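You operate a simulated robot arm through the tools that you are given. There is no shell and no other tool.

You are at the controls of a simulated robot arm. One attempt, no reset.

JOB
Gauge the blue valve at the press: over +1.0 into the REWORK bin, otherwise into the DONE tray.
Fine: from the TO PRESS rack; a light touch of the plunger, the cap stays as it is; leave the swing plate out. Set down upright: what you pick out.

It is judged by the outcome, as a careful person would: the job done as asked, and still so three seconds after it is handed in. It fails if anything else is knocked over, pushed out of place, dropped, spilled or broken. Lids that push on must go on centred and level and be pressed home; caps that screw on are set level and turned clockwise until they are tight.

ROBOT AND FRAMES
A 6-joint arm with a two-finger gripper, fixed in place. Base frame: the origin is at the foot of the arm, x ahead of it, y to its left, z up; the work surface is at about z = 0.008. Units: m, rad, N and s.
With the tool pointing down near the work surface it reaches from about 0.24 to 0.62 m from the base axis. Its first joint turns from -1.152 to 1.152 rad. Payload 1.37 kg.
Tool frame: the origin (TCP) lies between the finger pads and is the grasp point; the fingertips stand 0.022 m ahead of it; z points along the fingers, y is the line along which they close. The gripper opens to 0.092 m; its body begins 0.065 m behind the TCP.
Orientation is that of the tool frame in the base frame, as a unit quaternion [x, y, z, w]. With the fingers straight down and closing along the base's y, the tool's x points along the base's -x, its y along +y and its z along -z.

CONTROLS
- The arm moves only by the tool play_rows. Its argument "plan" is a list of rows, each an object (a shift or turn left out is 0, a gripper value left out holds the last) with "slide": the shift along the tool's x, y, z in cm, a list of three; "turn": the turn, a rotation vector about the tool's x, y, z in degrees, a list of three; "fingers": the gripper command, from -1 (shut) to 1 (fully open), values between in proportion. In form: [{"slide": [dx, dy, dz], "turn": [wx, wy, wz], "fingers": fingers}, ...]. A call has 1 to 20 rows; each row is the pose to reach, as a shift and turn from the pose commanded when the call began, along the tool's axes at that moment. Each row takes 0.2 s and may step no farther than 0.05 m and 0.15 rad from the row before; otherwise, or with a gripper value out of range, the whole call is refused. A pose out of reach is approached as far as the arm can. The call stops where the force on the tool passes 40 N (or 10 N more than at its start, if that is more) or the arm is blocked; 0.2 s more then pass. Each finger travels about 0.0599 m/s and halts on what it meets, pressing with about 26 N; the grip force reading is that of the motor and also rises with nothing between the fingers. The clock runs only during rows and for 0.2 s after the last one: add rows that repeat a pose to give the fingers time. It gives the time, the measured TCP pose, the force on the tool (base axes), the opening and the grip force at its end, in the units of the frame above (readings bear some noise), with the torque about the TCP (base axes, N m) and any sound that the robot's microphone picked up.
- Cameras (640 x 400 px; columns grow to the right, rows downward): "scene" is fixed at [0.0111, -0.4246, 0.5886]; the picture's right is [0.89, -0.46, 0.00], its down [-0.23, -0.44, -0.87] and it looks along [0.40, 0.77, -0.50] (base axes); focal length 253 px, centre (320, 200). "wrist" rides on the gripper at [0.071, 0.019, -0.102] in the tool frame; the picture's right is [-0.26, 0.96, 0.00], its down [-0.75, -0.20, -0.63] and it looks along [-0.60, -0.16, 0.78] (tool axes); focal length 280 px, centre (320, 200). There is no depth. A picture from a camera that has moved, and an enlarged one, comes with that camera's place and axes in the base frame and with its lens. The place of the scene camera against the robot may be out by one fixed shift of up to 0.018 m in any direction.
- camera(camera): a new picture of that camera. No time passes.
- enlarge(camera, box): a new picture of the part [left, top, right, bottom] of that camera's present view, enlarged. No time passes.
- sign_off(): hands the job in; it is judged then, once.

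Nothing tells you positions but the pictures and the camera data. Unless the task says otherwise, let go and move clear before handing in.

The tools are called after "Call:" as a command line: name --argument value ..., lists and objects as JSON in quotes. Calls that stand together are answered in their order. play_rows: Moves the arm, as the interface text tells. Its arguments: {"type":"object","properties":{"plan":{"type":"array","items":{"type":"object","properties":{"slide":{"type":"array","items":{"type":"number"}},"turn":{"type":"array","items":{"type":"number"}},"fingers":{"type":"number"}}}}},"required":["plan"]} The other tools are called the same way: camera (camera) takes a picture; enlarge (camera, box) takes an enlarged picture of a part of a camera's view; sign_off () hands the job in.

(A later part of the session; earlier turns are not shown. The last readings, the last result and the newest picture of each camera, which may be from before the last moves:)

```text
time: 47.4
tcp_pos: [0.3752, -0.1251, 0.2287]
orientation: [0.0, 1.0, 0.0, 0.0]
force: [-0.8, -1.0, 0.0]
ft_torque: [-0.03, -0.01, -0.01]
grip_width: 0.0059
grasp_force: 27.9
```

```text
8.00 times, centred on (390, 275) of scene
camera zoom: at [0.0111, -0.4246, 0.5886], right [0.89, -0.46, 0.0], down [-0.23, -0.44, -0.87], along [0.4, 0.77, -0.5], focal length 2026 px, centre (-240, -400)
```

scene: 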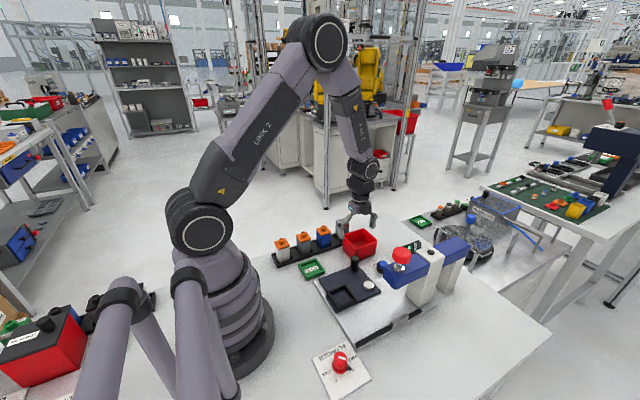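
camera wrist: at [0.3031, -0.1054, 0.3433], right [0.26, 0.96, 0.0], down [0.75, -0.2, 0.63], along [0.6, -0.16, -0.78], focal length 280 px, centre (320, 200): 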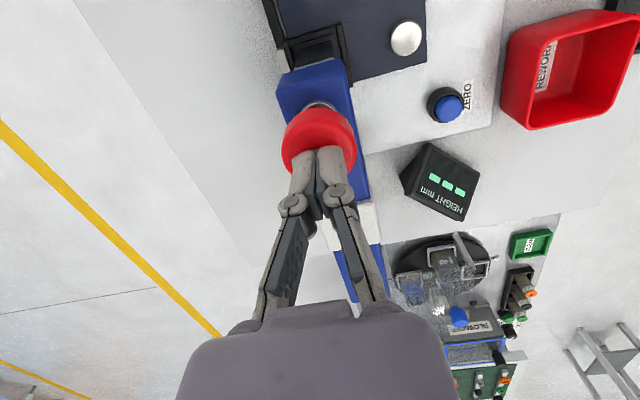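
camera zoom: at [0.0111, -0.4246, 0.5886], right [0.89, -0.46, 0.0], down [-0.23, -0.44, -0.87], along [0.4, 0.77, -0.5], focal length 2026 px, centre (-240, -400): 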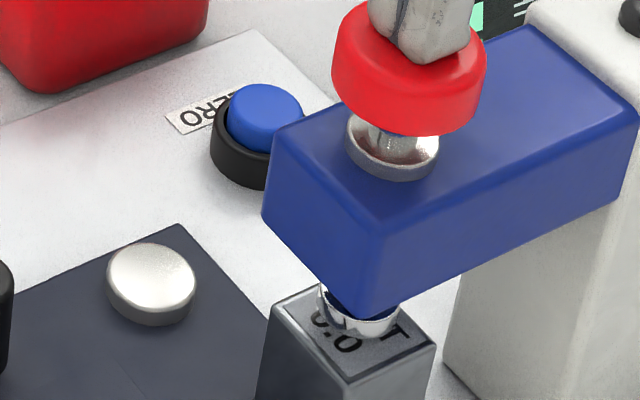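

Call:
play_rows --plan '[{"slide": [0, 0, 0.1]}, {"slide": [0, 0, 0.2]}, {"slide": [0, 0, 0.2]}]'

Call:
enlarge --camera "wrist" --box '[380, 130, 500, 230]'

Call:
enlarge --camera "scene" --box '[370, 250, 410, 300]'

```text
time: 48.2
tcp_pos: [0.3762, -0.1241, 0.2279]
orientation: [0.001, 1.0, -0.001, 0.0]
force: [-1.0, 0.1, 1.3]
ft_torque: [-0.03, 0.05, -0.03]
grip_width: 0.0061
grasp_force: 27.8
```

```text
4.00 times, centred on (440, 180) of wrist
camera zoom: at [0.3033, -0.1058, 0.3296], right [0.26, 0.96, 0.0], down [0.75, -0.2, 0.63], along [0.6, -0.16, -0.78], focal length 1122 px, centre (-160, 280)
```

zoom: 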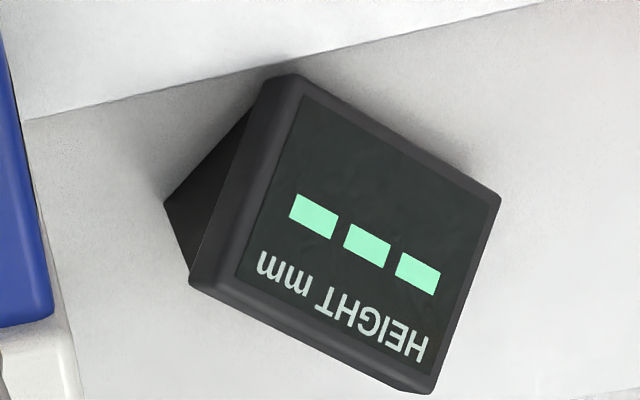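

```text
8.00 times, centred on (390, 275) of scene
camera zoom: at [0.0111, -0.4246, 0.5886], right [0.89, -0.46, 0.0], down [-0.23, -0.44, -0.87], along [0.4, 0.77, -0.5], focal length 2026 px, centre (-240, -400)
```

zoom: 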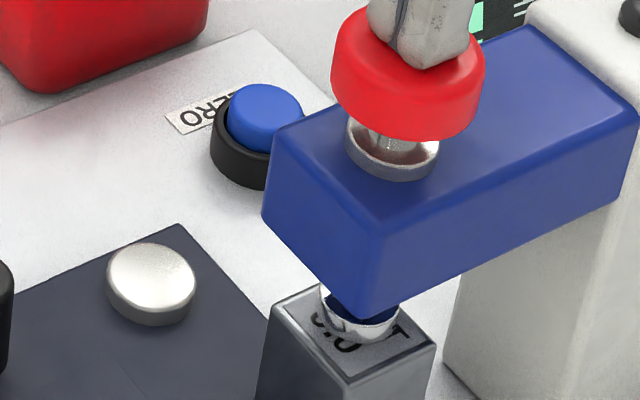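

Call:
play_rows --plan '[{"slide": [0, 0, 0.1]}, {"slide": [0, 0, 0.2]}, {"slide": [0, 0, 0.2]}]'

Call:
enlarge --camera "wrist" --box '[380, 130, 500, 230]'

Call:
enlarge --camera "scene" --box '[370, 250, 410, 300]'

```text
time: 49.0
tcp_pos: [0.3759, -0.1247, 0.2255]
orientation: [0.001, 1.0, 0.0, 0.001]
force: [-0.2, 0.4, 1.2]
ft_torque: [0.02, 0.01, 0.0]
grip_width: 0.006
grasp_force: 28.0
```

```text
4.00 times, centred on (440, 180) of wrist
camera zoom: at [0.3035, -0.106, 0.3273], right [0.26, 0.96, 0.0], down [0.75, -0.2, 0.63], along [0.6, -0.16, -0.78], focal length 1122 px, centre (-160, 280)
```

zoom: 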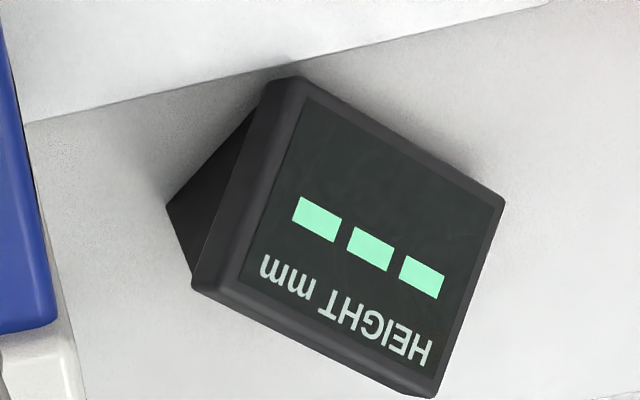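

```text
8.00 times, centred on (390, 275) of scene
camera zoom: at [0.0111, -0.4246, 0.5887], right [0.89, -0.46, 0.0], down [-0.23, -0.44, -0.87], along [0.4, 0.77, -0.5], focal length 2026 px, centre (-240, -400)
```

zoom: 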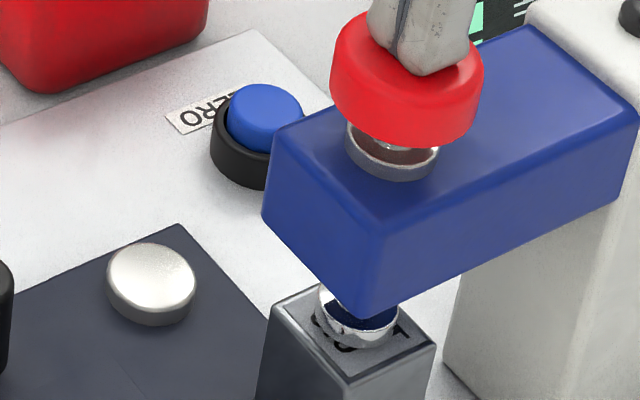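

Call:
play_rows --plan '[{"slide": [0, 0, 0.1]}, {"slide": [0, 0, 0.1]}]'

Call:
enlarge --camera "wrist" --box '[380, 130, 500, 230]'

Call:
enlarge --camera "scene" --box '[370, 250, 410, 300]'

```text
time: 49.6
tcp_pos: [0.3749, -0.1257, 0.2229]
orientation: [0.0, 1.0, 0.0, 0.0]
force: [1.0, 0.6, 2.0]
ft_torque: [0.01, 0.0, -0.03]
grip_width: 0.0058
grasp_force: 27.6
```

```text
4.00 times, centred on (440, 180) of wrist
camera zoom: at [0.3035, -0.1061, 0.3265], right [0.26, 0.96, 0.0], down [0.75, -0.2, 0.63], along [0.6, -0.16, -0.78], focal length 1122 px, centre (-160, 280)
```

zoom: 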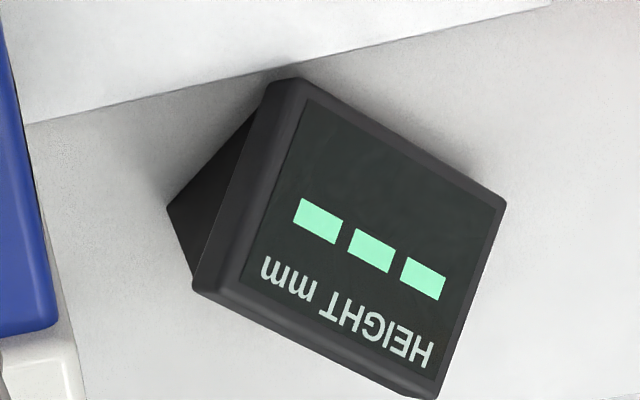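

```text
8.00 times, centred on (390, 275) of scene
camera zoom: at [0.0111, -0.4246, 0.5886], right [0.89, -0.46, 0.0], down [-0.23, -0.44, -0.87], along [0.4, 0.77, -0.5], focal length 2026 px, centre (-240, -400)
```

zoom: 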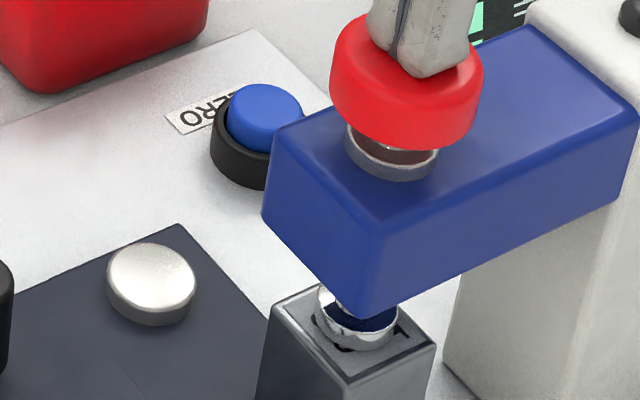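

Call:
play_rows --plan '[{"slide": [0, 0, 0.1]}, {"slide": [0, 0, 0.1]}]'

Call:
enlarge --camera "wrist" --box '[380, 130, 500, 230]'

Call:
enlarge --camera "scene" --box '[370, 250, 410, 300]'

```text
time: 50.2
tcp_pos: [0.3753, -0.1246, 0.2231]
orientation: [0.001, 1.0, -0.001, 0.001]
force: [-0.1, -0.9, 1.7]
ft_torque: [-0.04, 0.01, 0.01]
grip_width: 0.0057
grasp_force: 27.9
```

```text
4.00 times, centred on (440, 180) of wrist
camera zoom: at [0.3035, -0.106, 0.3255], right [0.26, 0.96, 0.0], down [0.75, -0.2, 0.63], along [0.6, -0.16, -0.78], focal length 1122 px, centre (-160, 280)
```

zoom: 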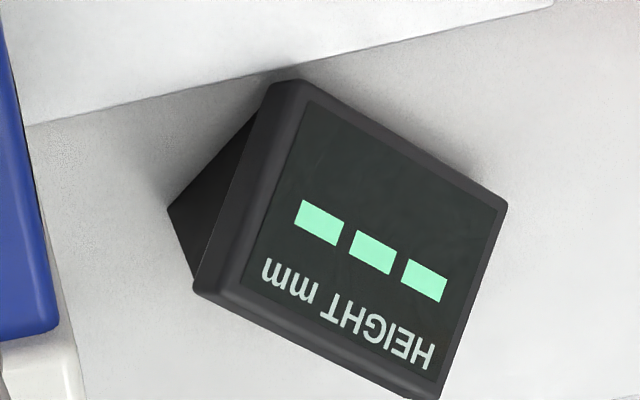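

```text
8.00 times, centred on (390, 275) of scene
camera zoom: at [0.0111, -0.4246, 0.5886], right [0.89, -0.46, 0.0], down [-0.23, -0.44, -0.87], along [0.4, 0.77, -0.5], focal length 2026 px, centre (-240, -400)
```

zoom: 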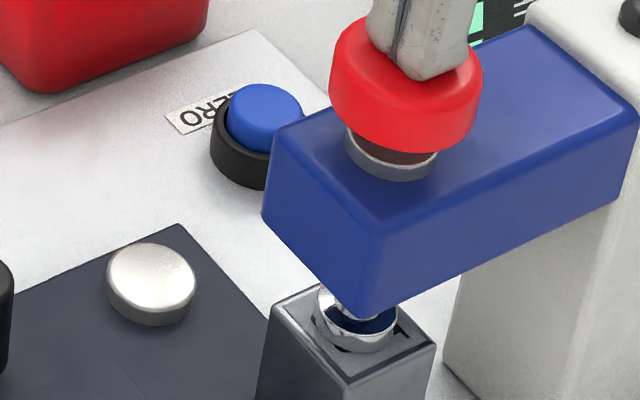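

Call:
play_rows --plan '[{"slide": [0, 0, 0.1]}, {"slide": [0, 0, 0.1]}]'

Call:
enlarge --camera "wrist" --box '[380, 130, 500, 230]'

Call:
enlarge --camera "scene" --box '[370, 250, 410, 300]'

```text
time: 50.8
tcp_pos: [0.3754, -0.125, 0.2215]
orientation: [0.0, 1.0, 0.0, 0.001]
force: [-2.9, -2.3, 11.7]
ft_torque: [-0.04, 0.07, 0.01]
grip_width: 0.006
grasp_force: 27.7
```

```text
4.00 times, centred on (440, 180) of wrist
camera zoom: at [0.3035, -0.1059, 0.3248], right [0.26, 0.96, 0.0], down [0.75, -0.2, 0.63], along [0.6, -0.16, -0.78], focal length 1122 px, centre (-160, 280)
```

zoom: 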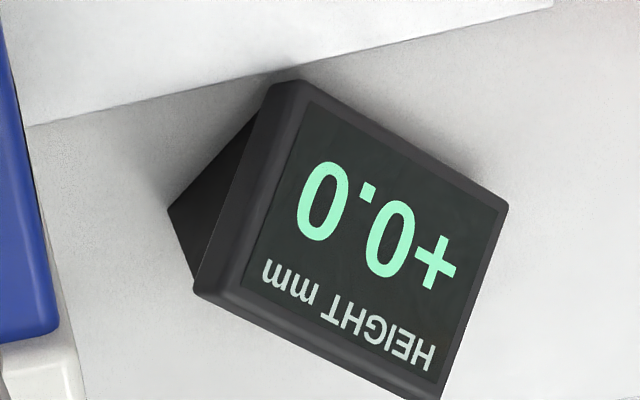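

```text
8.00 times, centred on (390, 275) of scene
camera zoom: at [0.011, -0.4246, 0.5887], right [0.89, -0.46, 0.0], down [-0.23, -0.45, -0.87], along [0.4, 0.77, -0.5], focal length 2026 px, centre (-240, -400)
```

zoom: 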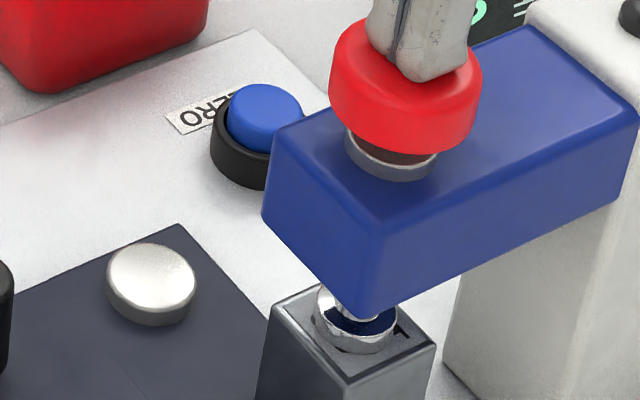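

The gauge reads +0.0 on the SET 0.0 block, so its zero is right and ZERO doesn't need pressing. I'll back off and see whether the display holds.

Call:
play_rows --plan '[{"slide": [0, 0, -0.2]}, {"slide": [0, 0, -0.6]}, {"slide": [0, 0, -1.5]}, {"slide": [0, 0, -3.5]}]'

Call:
enlarge --camera "wrist" --box '[370, 110, 510, 230]'

Call:
enlarge --camera "scene" --box '[360, 220, 430, 310]'

```text
time: 51.8
tcp_pos: [0.3751, -0.1243, 0.2556]
orientation: [0.0, 1.0, 0.0, 0.0]
force: [0.7, -0.3, 0.8]
ft_torque: [0.0, -0.01, -0.01]
grip_width: 0.0
grasp_force: 28.1
```

```text
3.33 times, centred on (440, 170) of wrist
camera zoom: at [0.303, -0.1056, 0.3595], right [0.26, 0.96, 0.0], down [0.75, -0.2, 0.62], along [0.6, -0.16, -0.78], focal length 935 px, centre (-80, 300)
```

zoom: 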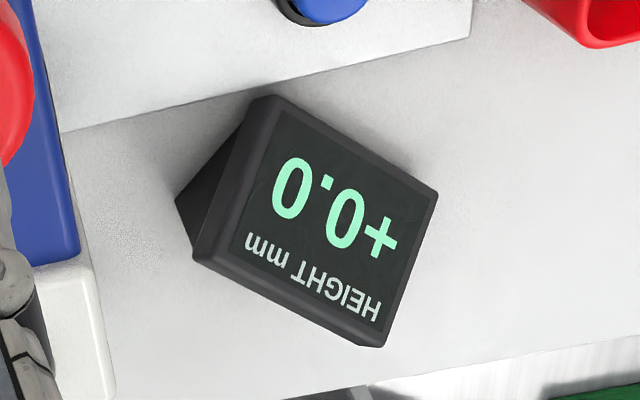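

```text
4.44 times, centred on (395, 265) of scene
camera zoom: at [0.0111, -0.4246, 0.5886], right [0.89, -0.46, 0.0], down [-0.23, -0.44, -0.87], along [0.4, 0.77, -0.5], focal length 1126 px, centre (-13, -89)
```

zoom: 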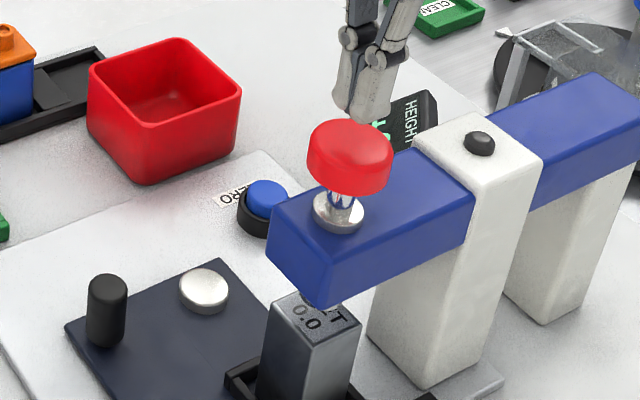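

The display holds +0.0 and the plunger has returned. I'll go back to the swing knob and swing the SET block out.

Call:
play_rows --plan '[{"slide": [2.5, 3, -1]}, {"slide": [5, 6, -1], "fingers": 0.1}, {"slide": [7.48, 9.03, 0]}, {"slide": [7.48, 9.03, 4]}, {"slide": [7.48, 9.03, 8]}, {"slide": [7.48, 9.03, 12]}, {"slide": [7.48, 9.03, 16]}, {"slide": [7.48, 9.03, 19]}, {"slide": [7.48, 9.03, 20.4]}, {"slide": [7.48, 9.03, 20.4], "fingers": -0.42}, {"slide": [7.48, 9.03, 20.4]}, {"slide": [7.48, 9.03, 20.4]}]'

Call:
camera --camera "wrist"

Call:
enlarge --camera "scene" --box '[320, 230, 440, 340]'

```text
time: 54.4
tcp_pos: [0.2988, -0.0354, 0.0527]
orientation: [0.0, 1.0, 0.0, 0.0]
force: [0.7, -0.5, 0.0]
ft_torque: [0.02, 0.06, -0.03]
grip_width: 0.0269
grasp_force: 0.1
```

```text
taken
camera wrist: at [0.2282, -0.016, 0.1551], right [0.26, 0.96, 0.0], down [0.75, -0.2, 0.63], along [0.6, -0.16, -0.78], focal length 280 px, centre (320, 200)
```

wrist: 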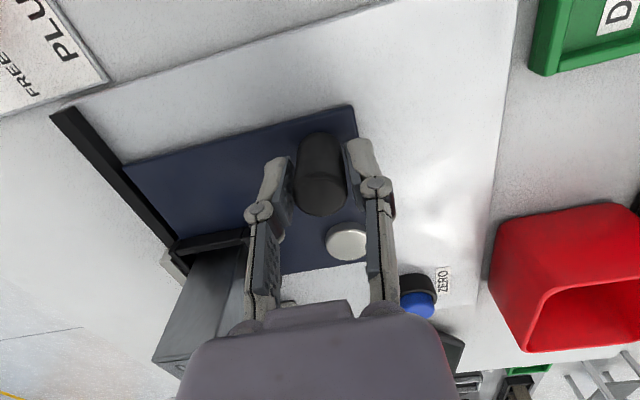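

```text
3.64 times, centred on (380, 285) of scene
camera zoom: at [0.0111, -0.4246, 0.5886], right [0.89, -0.46, 0.0], down [-0.23, -0.44, -0.87], along [0.4, 0.77, -0.5], focal length 921 px, centre (102, -109)
```

zoom: 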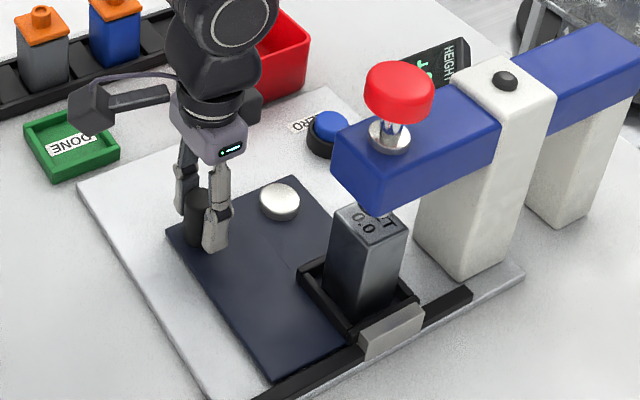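

Call:
play_rows --plan '[{"slide": [-0.02, 0.65, 0], "turn": [0, 0, 5]}, {"slide": [-0.09, 1.29, 0], "turn": [0, 0, 10]}, {"slide": [-0.22, 1.92, 0], "turn": [0, 0, 15]}, {"slide": [-0.4, 2.54, 0], "turn": [0, 0, 20]}, {"slide": [-0.63, 3.14, 0], "turn": [0, 0, 25]}, {"slide": [-0.92, 3.72, 0], "turn": [0, 0, 30]}, {"slide": [-1.26, 4.27, 0], "turn": [0, 0, 35]}, {"slide": [-1.64, 4.79, 0], "turn": [0, 0, 40]}, {"slide": [-2.07, 5.27, 0], "turn": [0, 0, 45]}, {"slide": [-2.54, 5.72, 0], "turn": [0, 0, 50]}, {"slide": [-3.04, 6.12, 0], "turn": [0, 0, 55]}, {"slide": [-3.58, 6.48, 0], "turn": [0, 0, 60]}, {"slide": [-4.15, 6.79, 0], "turn": [0, 0, 65]}, {"slide": [-4.74, 7.05, 0], "turn": [0, 0, 70]}, {"slide": [-5.35, 7.25, 0], "turn": [0, 0, 75]}, {"slide": [-5.98, 7.4, 0], "turn": [0, 0, 80]}, {"slide": [-6.62, 7.5, 0], "turn": [0, 0, 85]}, {"slide": [-6.87, 7.52, 0], "turn": [0, 0, 87]}]'

Call:
enlarge --camera "scene" --box '[290, 220, 410, 320]'

```text
time: 58.2
tcp_pos: [0.3703, 0.0416, 0.0531]
orientation: [0.689, 0.725, 0.001, 0.001]
force: [0.3, 0.3, 0.5]
ft_torque: [0.0, -0.01, 0.01]
grip_width: 0.027
grasp_force: 0.5
```

```text
4.00 times, centred on (350, 270) of scene
camera zoom: at [0.0111, -0.4246, 0.5886], right [0.89, -0.46, 0.0], down [-0.23, -0.44, -0.87], along [0.4, 0.77, -0.5], focal length 1013 px, centre (200, -80)
```

zoom: 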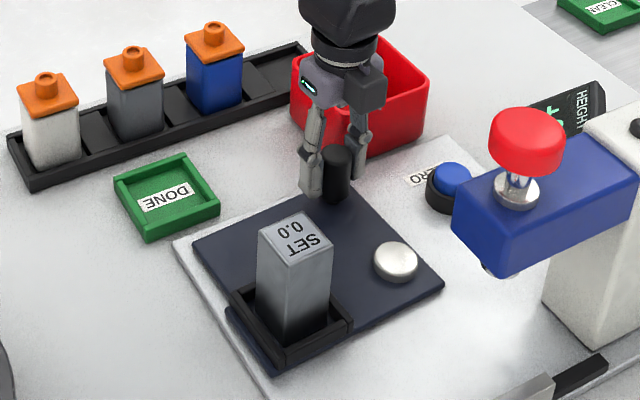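

Nearly out. I'll nudge it gently to the out stop.

Call:
play_rows --plan '[{"slide": [-0.02, 0.3, 0], "turn": [0, 0, 3]}, {"slide": [-0.02, 0.5, 0], "turn": [0, 0, 3]}, {"slide": [-0.02, 0.7, 0], "turn": [0, 0, 3]}, {"slide": [-0.02, 0.9, 0], "turn": [0, 0, 3]}, {"slide": [-0.02, 0.9, 0], "turn": [0, 0, 3]}]'

Call:
enlarge --camera "scene" --box '[310, 245, 370, 320]'

```text
time: 59.4
tcp_pos: [0.3785, 0.04, 0.0534]
orientation: [0.707, 0.707, 0.0, 0.0]
force: [-4.8, 1.4, -1.6]
ft_torque: [0.01, 0.04, -0.03]
grip_width: 0.0295
grasp_force: 1.9
```

```text
5.33 times, centred on (340, 282) of scene
camera zoom: at [0.0111, -0.4246, 0.5886], right [0.89, -0.46, 0.0], down [-0.23, -0.44, -0.87], along [0.4, 0.77, -0.5], focal length 1351 px, centre (213, -240)
```

zoom: 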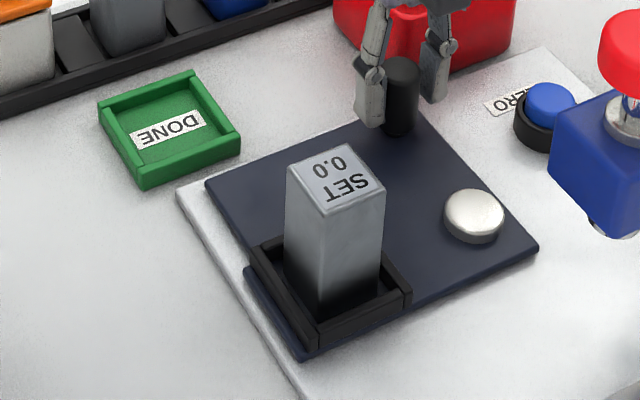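

Call:
play_rows --plan '[{"slide": [0, -0.4, 0], "fingers": 0.08}, {"slide": [0, -0.4, 0]}, {"slide": [0, -0.4, -3]}, {"slide": [0, -0.4, -7.5]}, {"slide": [0, -0.4, -11.2]}, {"slide": [-2.5, -3.5, -11.2]}, {"slide": [-5, -6.5, -11.2]}, {"slide": [-7.55, -9.3, -11.2]}, {"slide": [-7.55, -9.3, -11.2]}]'

Call:
camera --camera "wrist"

Call:
enlarge --camera "wrist" --box '[250, 20, 390, 170]'

```text
time: 61.4
tcp_pos: [0.2849, -0.0347, 0.1648]
orientation: [0.707, 0.707, 0.0, 0.001]
force: [0.0, 0.2, -0.8]
ft_torque: [0.0, 0.0, -0.02]
grip_width: 0.0498
grasp_force: 0.0
```

```text
taken
camera wrist: at [0.3032, 0.0361, 0.2675], right [0.97, -0.26, 0.0], down [-0.21, -0.75, 0.62], along [-0.16, -0.6, -0.78], focal length 280 px, centre (320, 200)
```

wrist: 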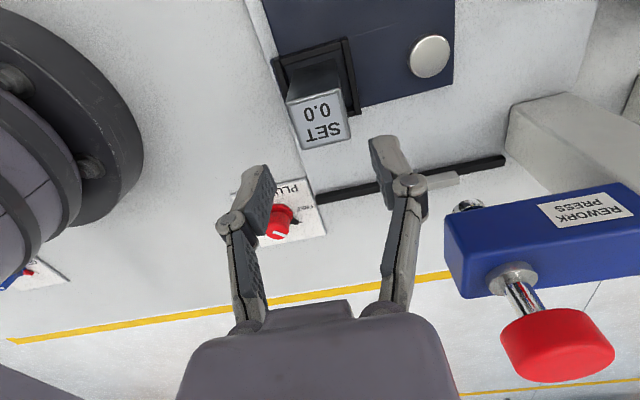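

```text
2.67 times, centred on (320, 95) of wrist
camera zoom: at [0.3032, 0.0361, 0.2675], right [0.97, -0.26, 0.0], down [-0.21, -0.75, 0.62], along [-0.16, -0.6, -0.78], focal length 748 px, centre (320, 480)
```

zoom: 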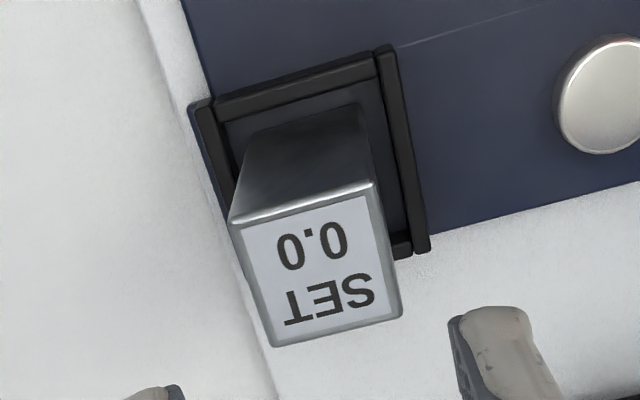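

Call:
play_rows --plan '[{"slide": [-0.06, -0.08, 3]}, {"slide": [-0.06, -0.08, 6]}, {"slide": [-0.06, -0.08, 8.5]}, {"slide": [-0.06, -0.08, 9.6]}, {"slide": [-0.06, -0.08, 9.6]}, {"slide": [-0.06, -0.08, 9.6], "fingers": -1}, {"slide": [-0.06, -0.08, 9.6]}, {"slide": [-0.06, -0.08, 9.6]}, {"slide": [-0.06, -0.08, 9.6]}]'

Call:
enlarge --camera "scene" --box '[300, 230, 380, 310]'

```text
time: 63.4
tcp_pos: [0.2842, -0.0344, 0.0685]
orientation: [0.707, 0.707, 0.0, 0.0]
force: [0.0, -0.6, 0.5]
ft_torque: [0.01, -0.01, 0.03]
grip_width: 0.0355
grasp_force: 26.1
```

```text
5.00 times, centred on (340, 270) of scene
camera zoom: at [0.0111, -0.4246, 0.5886], right [0.89, -0.46, 0.0], down [-0.23, -0.44, -0.87], along [0.4, 0.77, -0.5], focal length 1266 px, centre (220, -150)
```

zoom: 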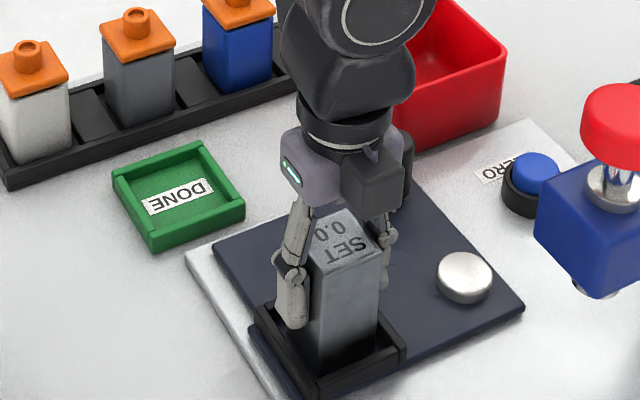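

Gripped again. I'll lift and carry the SET block back to its rack slot.

Call:
play_rows --plan '[{"slide": [0, 0, -1]}, {"slide": [0, 0, -3.5]}, {"slide": [0, 0, -7]}, {"slide": [0, 0, -10.2]}, {"slide": [3.8, 2.3, -10.2]}, {"slide": [7.7, 4.65, -10.2]}, {"slide": [11.5, 6.95, -10.2]}, {"slide": [15.3, 9.3, -10.2]}, {"slide": [19.1, 11.6, -10.2]}, {"slide": [22.0, 13.4, -10.2]}, {"slide": [22.94, 13.94, -10.2]}, {"slide": [22.94, 13.94, -10.2]}]'

Call:
camera --camera "wrist"

Call:
enlarge --camera "wrist" --box '[240, 20, 400, 160]'

```text
time: 66.0
tcp_pos: [0.4248, 0.1956, 0.1715]
orientation: [0.707, 0.707, 0.0, 0.0]
force: [-0.1, 0.3, -3.7]
ft_torque: [-0.01, 0.01, 0.0]
grip_width: 0.0356
grasp_force: 25.9
```

```text
taken
camera wrist: at [0.443, 0.266, 0.2743], right [0.96, -0.26, 0.0], down [-0.2, -0.75, 0.63], along [-0.16, -0.6, -0.78], focal length 280 px, centre (320, 200)
```

wrist: 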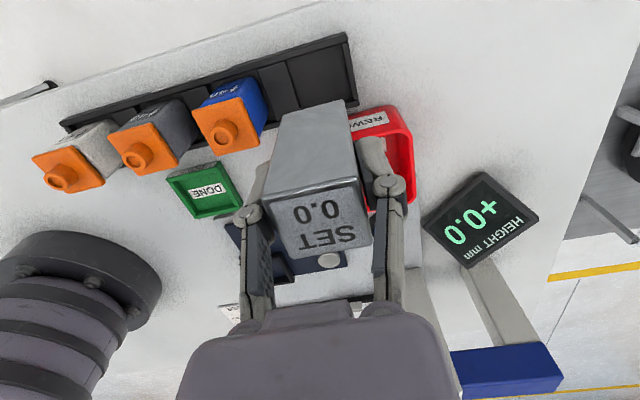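

```text
2.86 times, centred on (320, 90) of wrist
camera zoom: at [0.443, 0.266, 0.2743], right [0.96, -0.26, 0.0], down [-0.2, -0.75, 0.63], along [-0.16, -0.6, -0.78], focal length 801 px, centre (320, 514)
```

zoom: 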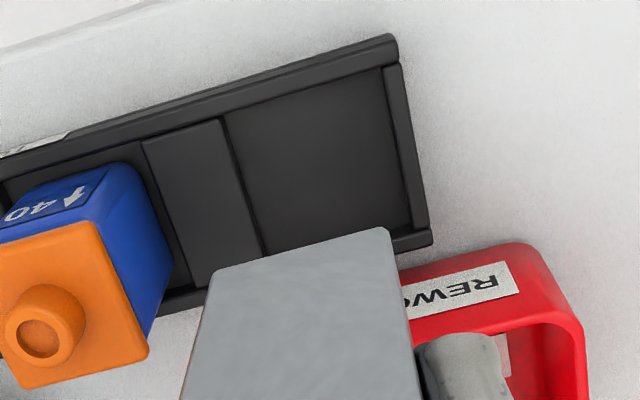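

Call:
play_rows --plan '[{"slide": [-0.05, -0.12, 3]}, {"slide": [-0.05, -0.12, 6]}, {"slide": [-0.05, -0.12, 9]}, {"slide": [-0.05, -0.12, 10.6]}, {"slide": [-0.05, -0.12, 11.1]}, {"slide": [-0.05, -0.12, 11.2]}]'

Call:
enlarge --camera "scene" --box '[300, 200, 380, 260]'

```text
time: 67.4
tcp_pos: [0.4245, 0.1931, 0.0591]
orientation: [0.707, 0.707, -0.001, 0.0]
force: [-0.1, 0.4, -2.3]
ft_torque: [-0.01, -0.02, 0.03]
grip_width: 0.0357
grasp_force: 26.3
```

```text
6.67 times, centred on (340, 230) of scene
camera zoom: at [0.0111, -0.4246, 0.5887], right [0.89, -0.46, 0.0], down [-0.23, -0.45, -0.87], along [0.4, 0.77, -0.5], focal length 1688 px, centre (187, 0)
```

zoom: 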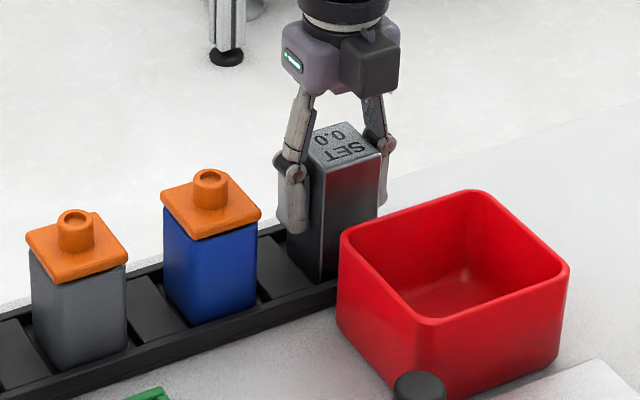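

Call:
play_rows --plan '[{"slide": [0, 0, 0.05]}, {"slide": [0, 0, 0.1]}, {"slide": [0, 0, 0.1]}]'

```text
time: 68.2
tcp_pos: [0.4232, 0.1933, 0.0585]
orientation: [0.707, 0.707, 0.001, 0.0]
force: [-1.8, -2.0, 7.4]
ft_torque: [-0.16, 0.11, 0.0]
grip_width: 0.0358
grasp_force: 26.1
```

The block is seated on the rack floor. I'll release it and lift away.

Call:
play_rows --plan '[{"slide": [0, 0, -0.05]}, {"slide": [0, 0, -0.05], "fingers": 0.02}, {"slide": [0, 0, -0.05]}, {"slide": [0, 0, -0.05]}, {"slide": [0, 0, -2]}, {"slide": [0, 0, -5]}, {"slide": [0, 0, -9]}, {"slide": [0, 0, -11]}]'

Call:
camera --camera "wrist"

Call:
enlarge --camera "scene" --box '[265, 190, 385, 280]'

```text
time: 70.0
tcp_pos: [0.4231, 0.1931, 0.1686]
orientation: [0.707, 0.707, 0.0, 0.001]
force: [-0.9, 1.9, 0.1]
ft_torque: [-0.03, -0.01, 0.01]
grip_width: 0.047
grasp_force: 0.0
```

```text
taken
camera wrist: at [0.4406, 0.264, 0.2715], right [0.96, -0.26, 0.0], down [-0.2, -0.75, 0.62], along [-0.16, -0.6, -0.78], focal length 280 px, centre (320, 200)
```

wrist: 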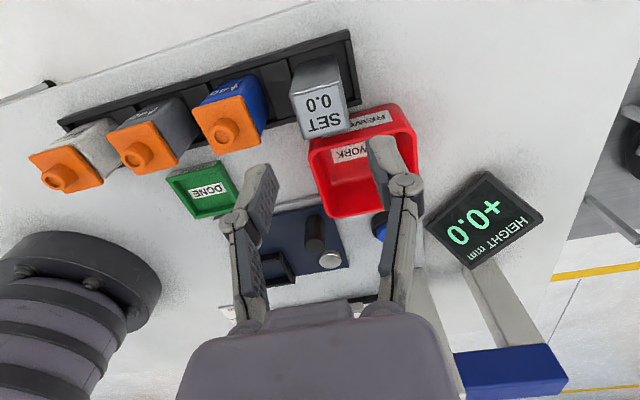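

```text
4.44 times, centred on (325, 235) of scene
camera zoom: at [0.0111, -0.4246, 0.5886], right [0.89, -0.46, 0.0], down [-0.23, -0.44, -0.87], along [0.4, 0.77, -0.5], focal length 1126 px, centre (298, 44)
```

zoom: 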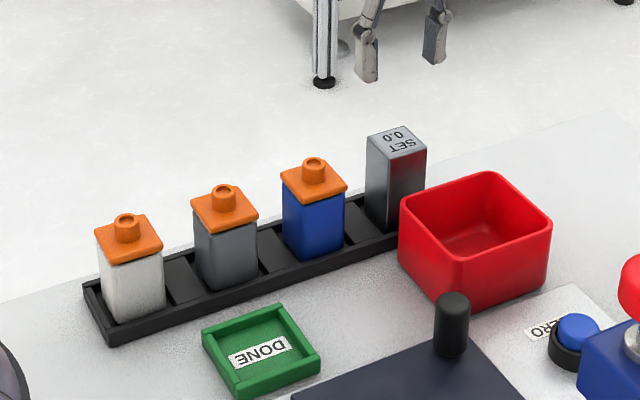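

The SET block is back upright in its slot. Now I'll move over the blue valve and measure its cap and body.

Call:
play_rows --plan '[{"slide": [0.05, -3.7, 0]}, {"slide": [0.15, -7.3, 0]}, {"slide": [0.15, -7.3, 1]}, {"slide": [0.15, -7.3, 1]}]'

Call:
camera --camera "wrist"

Call:
enlarge --camera "wrist" --box '[260, 40, 380, 160]'

```text
time: 71.0
tcp_pos: [0.3505, 0.1945, 0.1569]
orientation: [0.707, 0.707, -0.001, 0.001]
force: [-0.2, -0.6, -0.1]
ft_torque: [0.04, -0.01, 0.04]
grip_width: 0.0469
grasp_force: 0.0
```

```text
taken
camera wrist: at [0.3676, 0.265, 0.26], right [0.96, -0.26, 0.0], down [-0.21, -0.75, 0.62], along [-0.16, -0.6, -0.78], focal length 280 px, centre (320, 200)
```

wrist: 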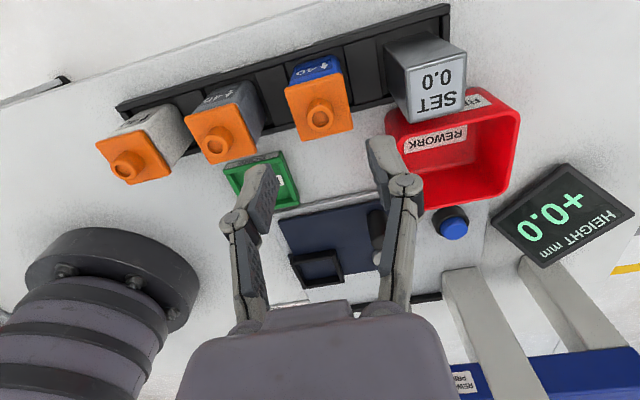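

```text
3.33 times, centred on (320, 100) of wrist
camera zoom: at [0.3676, 0.265, 0.26], right [0.96, -0.26, 0.0], down [-0.21, -0.75, 0.62], along [-0.16, -0.6, -0.78], focal length 935 px, centre (320, 533)
```

zoom: 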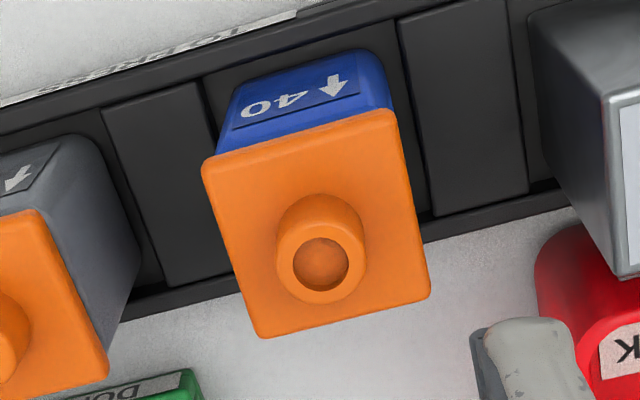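

The blue valve's cap is about 39 mm square, centred at (0.349, 0.1945). I'll descend vertically with the fingers straddling cap and body, tips staying above the rack rim.

Call:
play_rows --plan '[{"slide": [0, -0.1, 0], "fingers": 0.1}, {"slide": [0, -0.1, 3]}, {"slide": [0, -0.1, 6]}, {"slide": [0, -0.1, 8.5]}, {"slide": [0, -0.1, 10.2]}, {"slide": [0, -0.1, 10.6]}, {"slide": [0, -0.1, 10.6]}]'

Call:
camera --camera "wrist"

Call:
enlarge --camera "scene" --box '[285, 200, 365, 260]'

```text
time: 72.6
tcp_pos: [0.3497, 0.1952, 0.0529]
orientation: [0.706, 0.708, 0.0, 0.0]
force: [-0.1, 1.6, -0.1]
ft_torque: [-0.01, 0.0, 0.01]
grip_width: 0.0507
grasp_force: 0.0
```

```text
taken
camera wrist: at [0.3671, 0.266, 0.155], right [0.96, -0.26, 0.0], down [-0.2, -0.75, 0.62], along [-0.16, -0.6, -0.78], focal length 280 px, centre (320, 200)
```

wrist: 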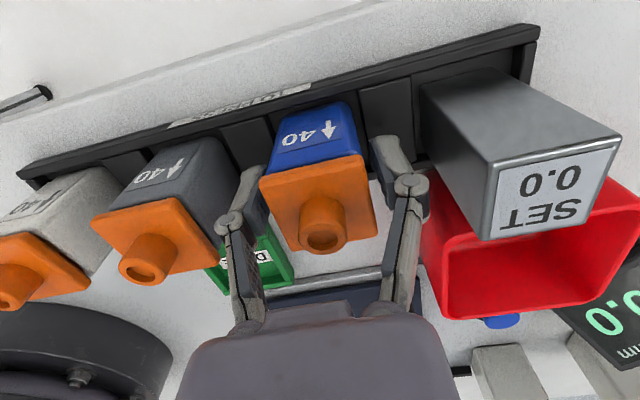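

```text
6.67 times, centred on (325, 230) of scene
camera zoom: at [0.0111, -0.4246, 0.5886], right [0.89, -0.46, 0.0], down [-0.23, -0.44, -0.87], along [0.4, 0.77, -0.5], focal length 1688 px, centre (287, 0)
```

zoom: 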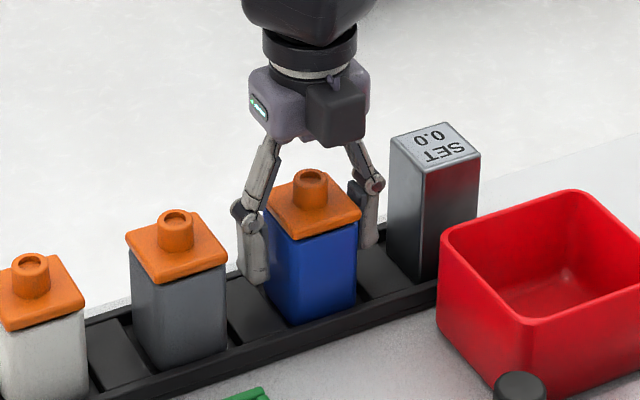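

Both fingers straddle the valve without touching anything. I'll zoom in on the gaps beside it to judge how much lower the tips can go, to hold the body rather than the cap.

Call:
enlarge --camera "wrist" --box '[340, 60, 440, 160]'

Call:
enlarge --camera "wrist" --box '[200, 90, 290, 240]'

Call:
enlarge --camera "scene" --box '[305, 215, 345, 250]'

```text
4.00 times, centred on (390, 110) of wrist
camera zoom: at [0.3671, 0.266, 0.155], right [0.96, -0.26, 0.0], down [-0.2, -0.75, 0.62], along [-0.16, -0.6, -0.78], focal length 1122 px, centre (40, 560)
```

zoom: 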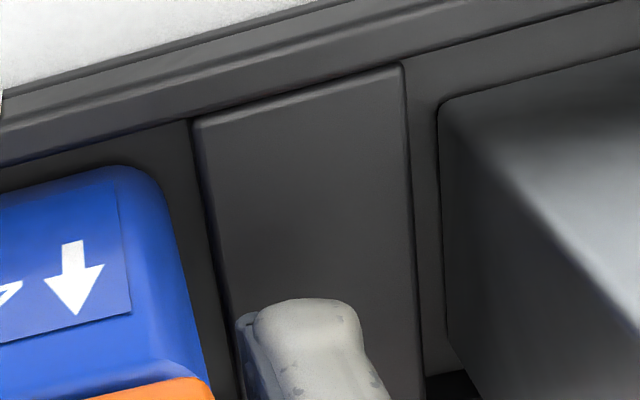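

```text
2.67 times, centred on (245, 165) of wrist
camera zoom: at [0.3671, 0.266, 0.155], right [0.96, -0.26, 0.0], down [-0.2, -0.75, 0.62], along [-0.16, -0.6, -0.78], focal length 748 px, centre (520, 293)
```

zoom: 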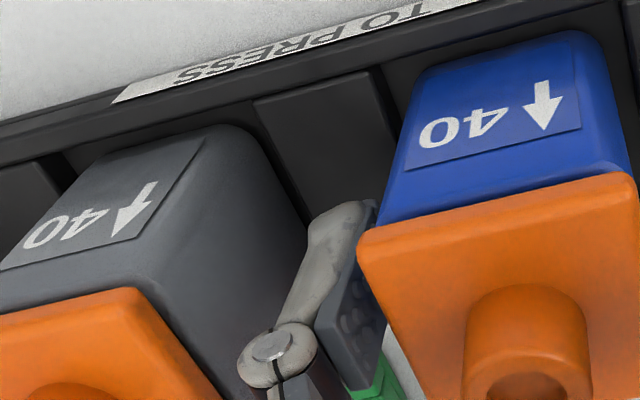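

```text
11.43 times, centred on (325, 232) of scene
camera zoom: at [0.0111, -0.4246, 0.5886], right [0.89, -0.46, 0.0], down [-0.23, -0.44, -0.87], along [0.4, 0.77, -0.5], focal length 2894 px, centre (263, -171)
```

zoom: 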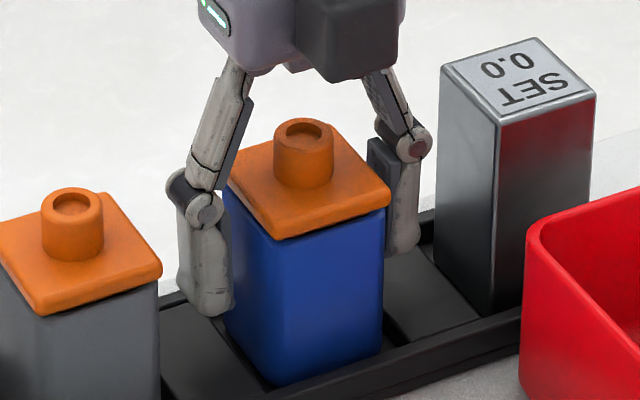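

Call:
play_rows --plan '[{"slide": [0, 0, 0.2]}, {"slide": [0, 0, 0.4]}, {"slide": [0, 0, 0.6]}, {"slide": [0, 0, 0.6]}]'

Call:
enlarge --camera "scene" --box '[305, 215, 345, 250]'

```text
time: 73.6
tcp_pos: [0.3492, 0.1954, 0.0467]
orientation: [0.708, 0.707, 0.0, -0.001]
force: [0.6, -0.4, 0.4]
ft_torque: [-0.02, -0.03, -0.01]
grip_width: 0.0508
grasp_force: 0.0
```

```text
11.43 times, centred on (325, 232) of scene
camera zoom: at [0.0111, -0.4246, 0.5886], right [0.89, -0.46, 0.0], down [-0.23, -0.44, -0.87], along [0.4, 0.77, -0.5], focal length 2894 px, centre (263, -171)
```

zoom: 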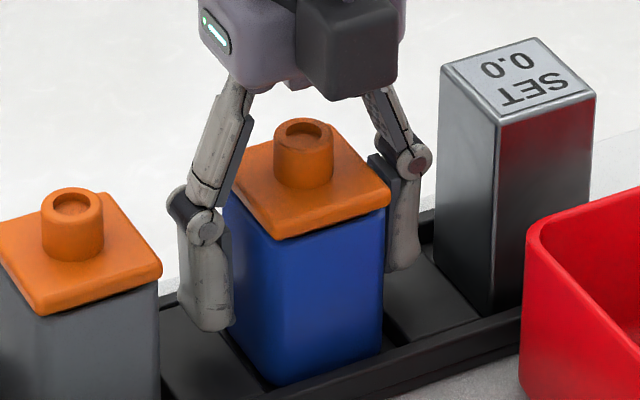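

Call:
play_rows --plan '[{"slide": [0, 0, 0.2]}, {"slide": [0, 0, 0.4]}, {"slide": [0, 0, 0.4]}]'

Call:
enlarge --camera "scene" --box '[305, 215, 345, 250]'

```text
time: 74.4
tcp_pos: [0.3489, 0.1952, 0.0426]
orientation: [0.707, 0.707, 0.0, 0.0]
force: [-0.1, -0.2, -0.2]
ft_torque: [0.0, -0.03, 0.0]
grip_width: 0.0509
grasp_force: 0.1
```

```text
11.43 times, centred on (325, 232) of scene
camera zoom: at [0.0111, -0.4246, 0.5886], right [0.89, -0.46, 0.0], down [-0.23, -0.44, -0.87], along [0.4, 0.77, -0.5], focal length 2894 px, centre (263, -171)
```

zoom: 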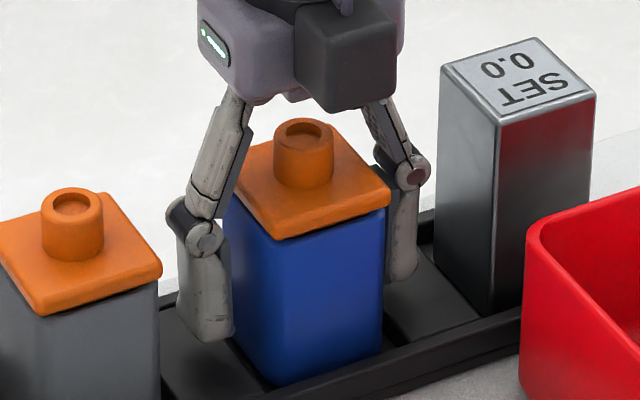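

Call:
play_rows --plan '[{"slide": [0, 0, 0.15]}, {"slide": [0, 0, 0.3]}, {"slide": [0, 0, 0.3]}]'

Call:
enlarge --camera "scene" --box '[305, 215, 345, 250]'

Call:
camera --camera "wrist"

```text
time: 75.2
tcp_pos: [0.3491, 0.1955, 0.0388]
orientation: [0.706, 0.708, 0.0, 0.0]
force: [0.2, -0.3, 0.2]
ft_torque: [0.03, -0.02, -0.03]
grip_width: 0.0506
grasp_force: 0.1
```

```text
11.43 times, centred on (325, 232) of scene
camera zoom: at [0.0111, -0.4246, 0.5886], right [0.89, -0.46, 0.0], down [-0.23, -0.44, -0.87], along [0.4, 0.77, -0.5], focal length 2894 px, centre (263, -171)
```

zoom: 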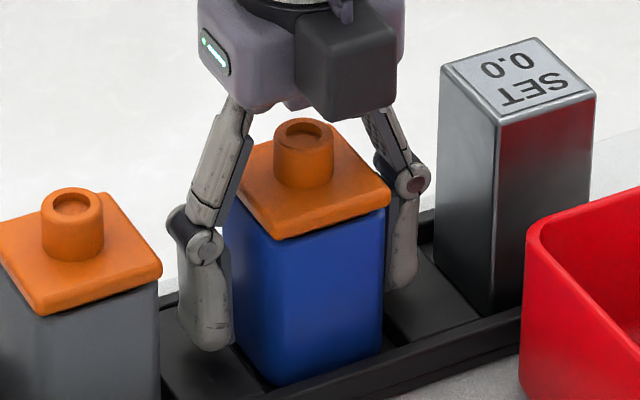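

```text
taken
camera wrist: at [0.367, 0.2659, 0.1418], right [0.96, -0.26, 0.0], down [-0.2, -0.75, 0.62], along [-0.16, -0.6, -0.78], focal length 280 px, centre (320, 200)
```

wrist: 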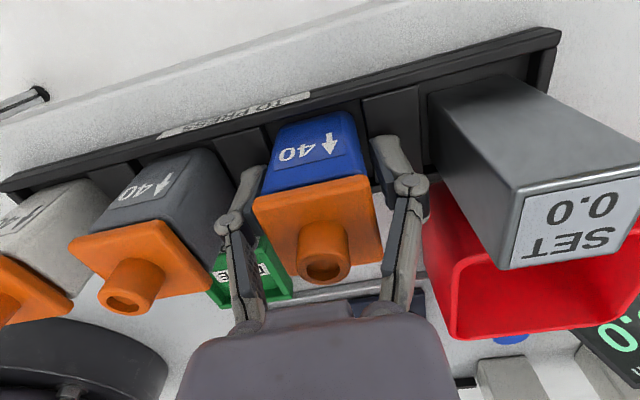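

No contact yet, with pads now roughly below the cap. I'll close here briefly to read the body width, so I can tell later whether I'm on the body or the cap.

Call:
play_rows --plan '[{"slide": [0, 0, 0], "fingers": -0.1}, {"slide": [0, 0, 0], "fingers": -1}, {"slide": [0, 0, 0]}, {"slide": [0, 0, 0]}]'

Call:
enlarge --camera "scene" --box '[305, 215, 345, 250]'

Call:
enlarge --camera "wrist" --box '[220, 110, 440, 300]'

```text
time: 76.2
tcp_pos: [0.3493, 0.1956, 0.0394]
orientation: [0.707, 0.708, 0.0, 0.0]
force: [-0.5, 0.7, 2.5]
ft_torque: [0.01, -0.01, 0.03]
grip_width: 0.0393
grasp_force: 27.0
```

```text
11.43 times, centred on (325, 232) of scene
camera zoom: at [0.0111, -0.4246, 0.5886], right [0.89, -0.46, 0.0], down [-0.23, -0.44, -0.87], along [0.4, 0.77, -0.5], focal length 2894 px, centre (263, -171)
```

zoom: 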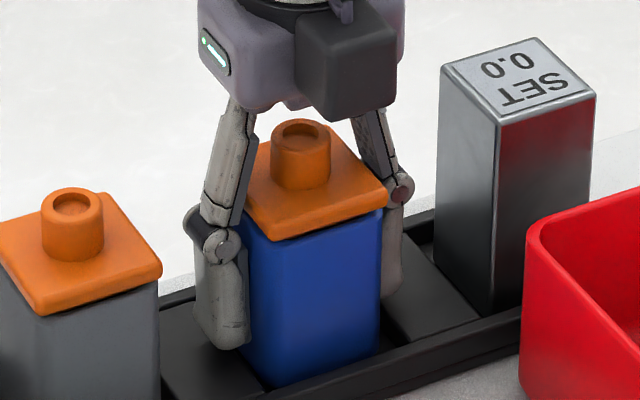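

```text
2.11 times, centred on (330, 205) of wrist
camera zoom: at [0.367, 0.2659, 0.1419], right [0.96, -0.26, 0.0], down [-0.21, -0.75, 0.62], along [-0.16, -0.6, -0.78], focal length 590 px, centre (299, 190)
```

zoom: 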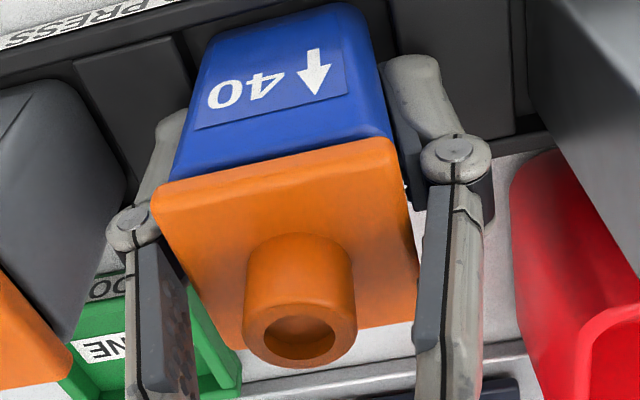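

Call:
enlarge --camera "wrist" --box '[340, 125, 420, 225]'

Call:
enlarge --camera "wrist" --box '[215, 145, 315, 245]'

Call:
enlarge --camera "scene" --box '[313, 225, 341, 250]'

```text
4.00 times, centred on (380, 175) of wrist
camera zoom: at [0.367, 0.2659, 0.1419], right [0.96, -0.26, 0.0], down [-0.21, -0.75, 0.62], along [-0.16, -0.6, -0.78], focal length 1122 px, centre (80, 300)
```

zoom: 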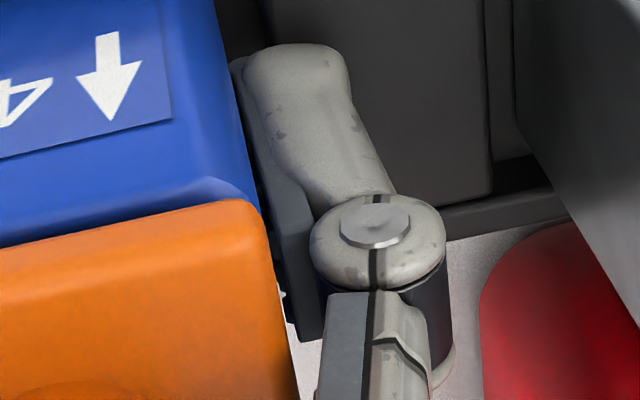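

```text
4.00 times, centred on (265, 195) of wrist
camera zoom: at [0.367, 0.2659, 0.1419], right [0.96, -0.26, 0.0], down [-0.21, -0.75, 0.62], along [-0.16, -0.6, -0.78], focal length 1122 px, centre (540, 220)
```

zoom: 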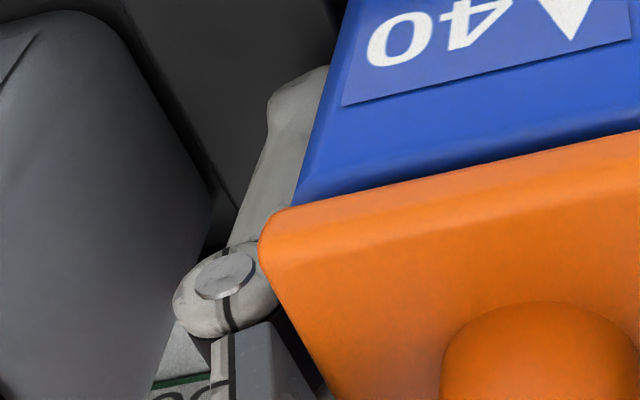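

```text
16.00 times, centred on (327, 238) of scene
camera zoom: at [0.0111, -0.4246, 0.5886], right [0.89, -0.46, 0.0], down [-0.23, -0.44, -0.87], along [0.4, 0.77, -0.5], focal length 4052 px, centre (208, -400)
```

zoom: 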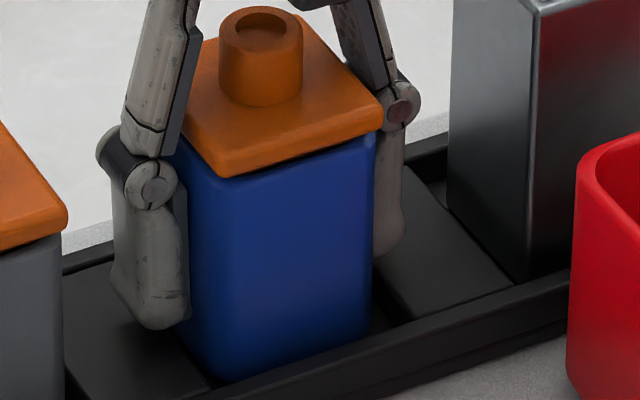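

The width reads 39.3 mm even this low, so the cap edge touches the pads with any vertical grip here. I'll take a centred grip at cap level, lift very slowly, and check that the cap does not move on the body.

Call:
play_rows --plan '[{"slide": [0, 0, 0], "fingers": 0.08}, {"slide": [0, 0, 0]}, {"slide": [0, 0, -0.6]}, {"slide": [0, 0, -1.2]}, {"slide": [0, 0, -1.6]}, {"slide": [0, 0, -1.6], "fingers": -0.1}, {"slide": [0, 0, -1.6], "fingers": -1}, {"slide": [0, 0, -1.6]}, {"slide": [0, 0, -1.6]}]'

Call:
enlarge --camera "scene" --box '[313, 225, 341, 250]'

```text
time: 78.2
tcp_pos: [0.3491, 0.1956, 0.0554]
orientation: [0.708, 0.707, 0.0, 0.0]
force: [-1.0, -0.8, 2.9]
ft_torque: [-0.03, 0.09, 0.01]
grip_width: 0.0394
grasp_force: 26.3
```

```text
16.00 times, centred on (327, 238) of scene
camera zoom: at [0.0111, -0.4246, 0.5886], right [0.89, -0.46, 0.0], down [-0.23, -0.44, -0.87], along [0.4, 0.77, -0.5], focal length 4052 px, centre (208, -400)
```

zoom: 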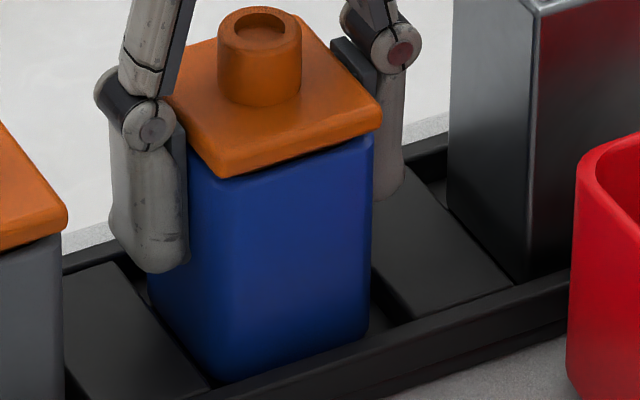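

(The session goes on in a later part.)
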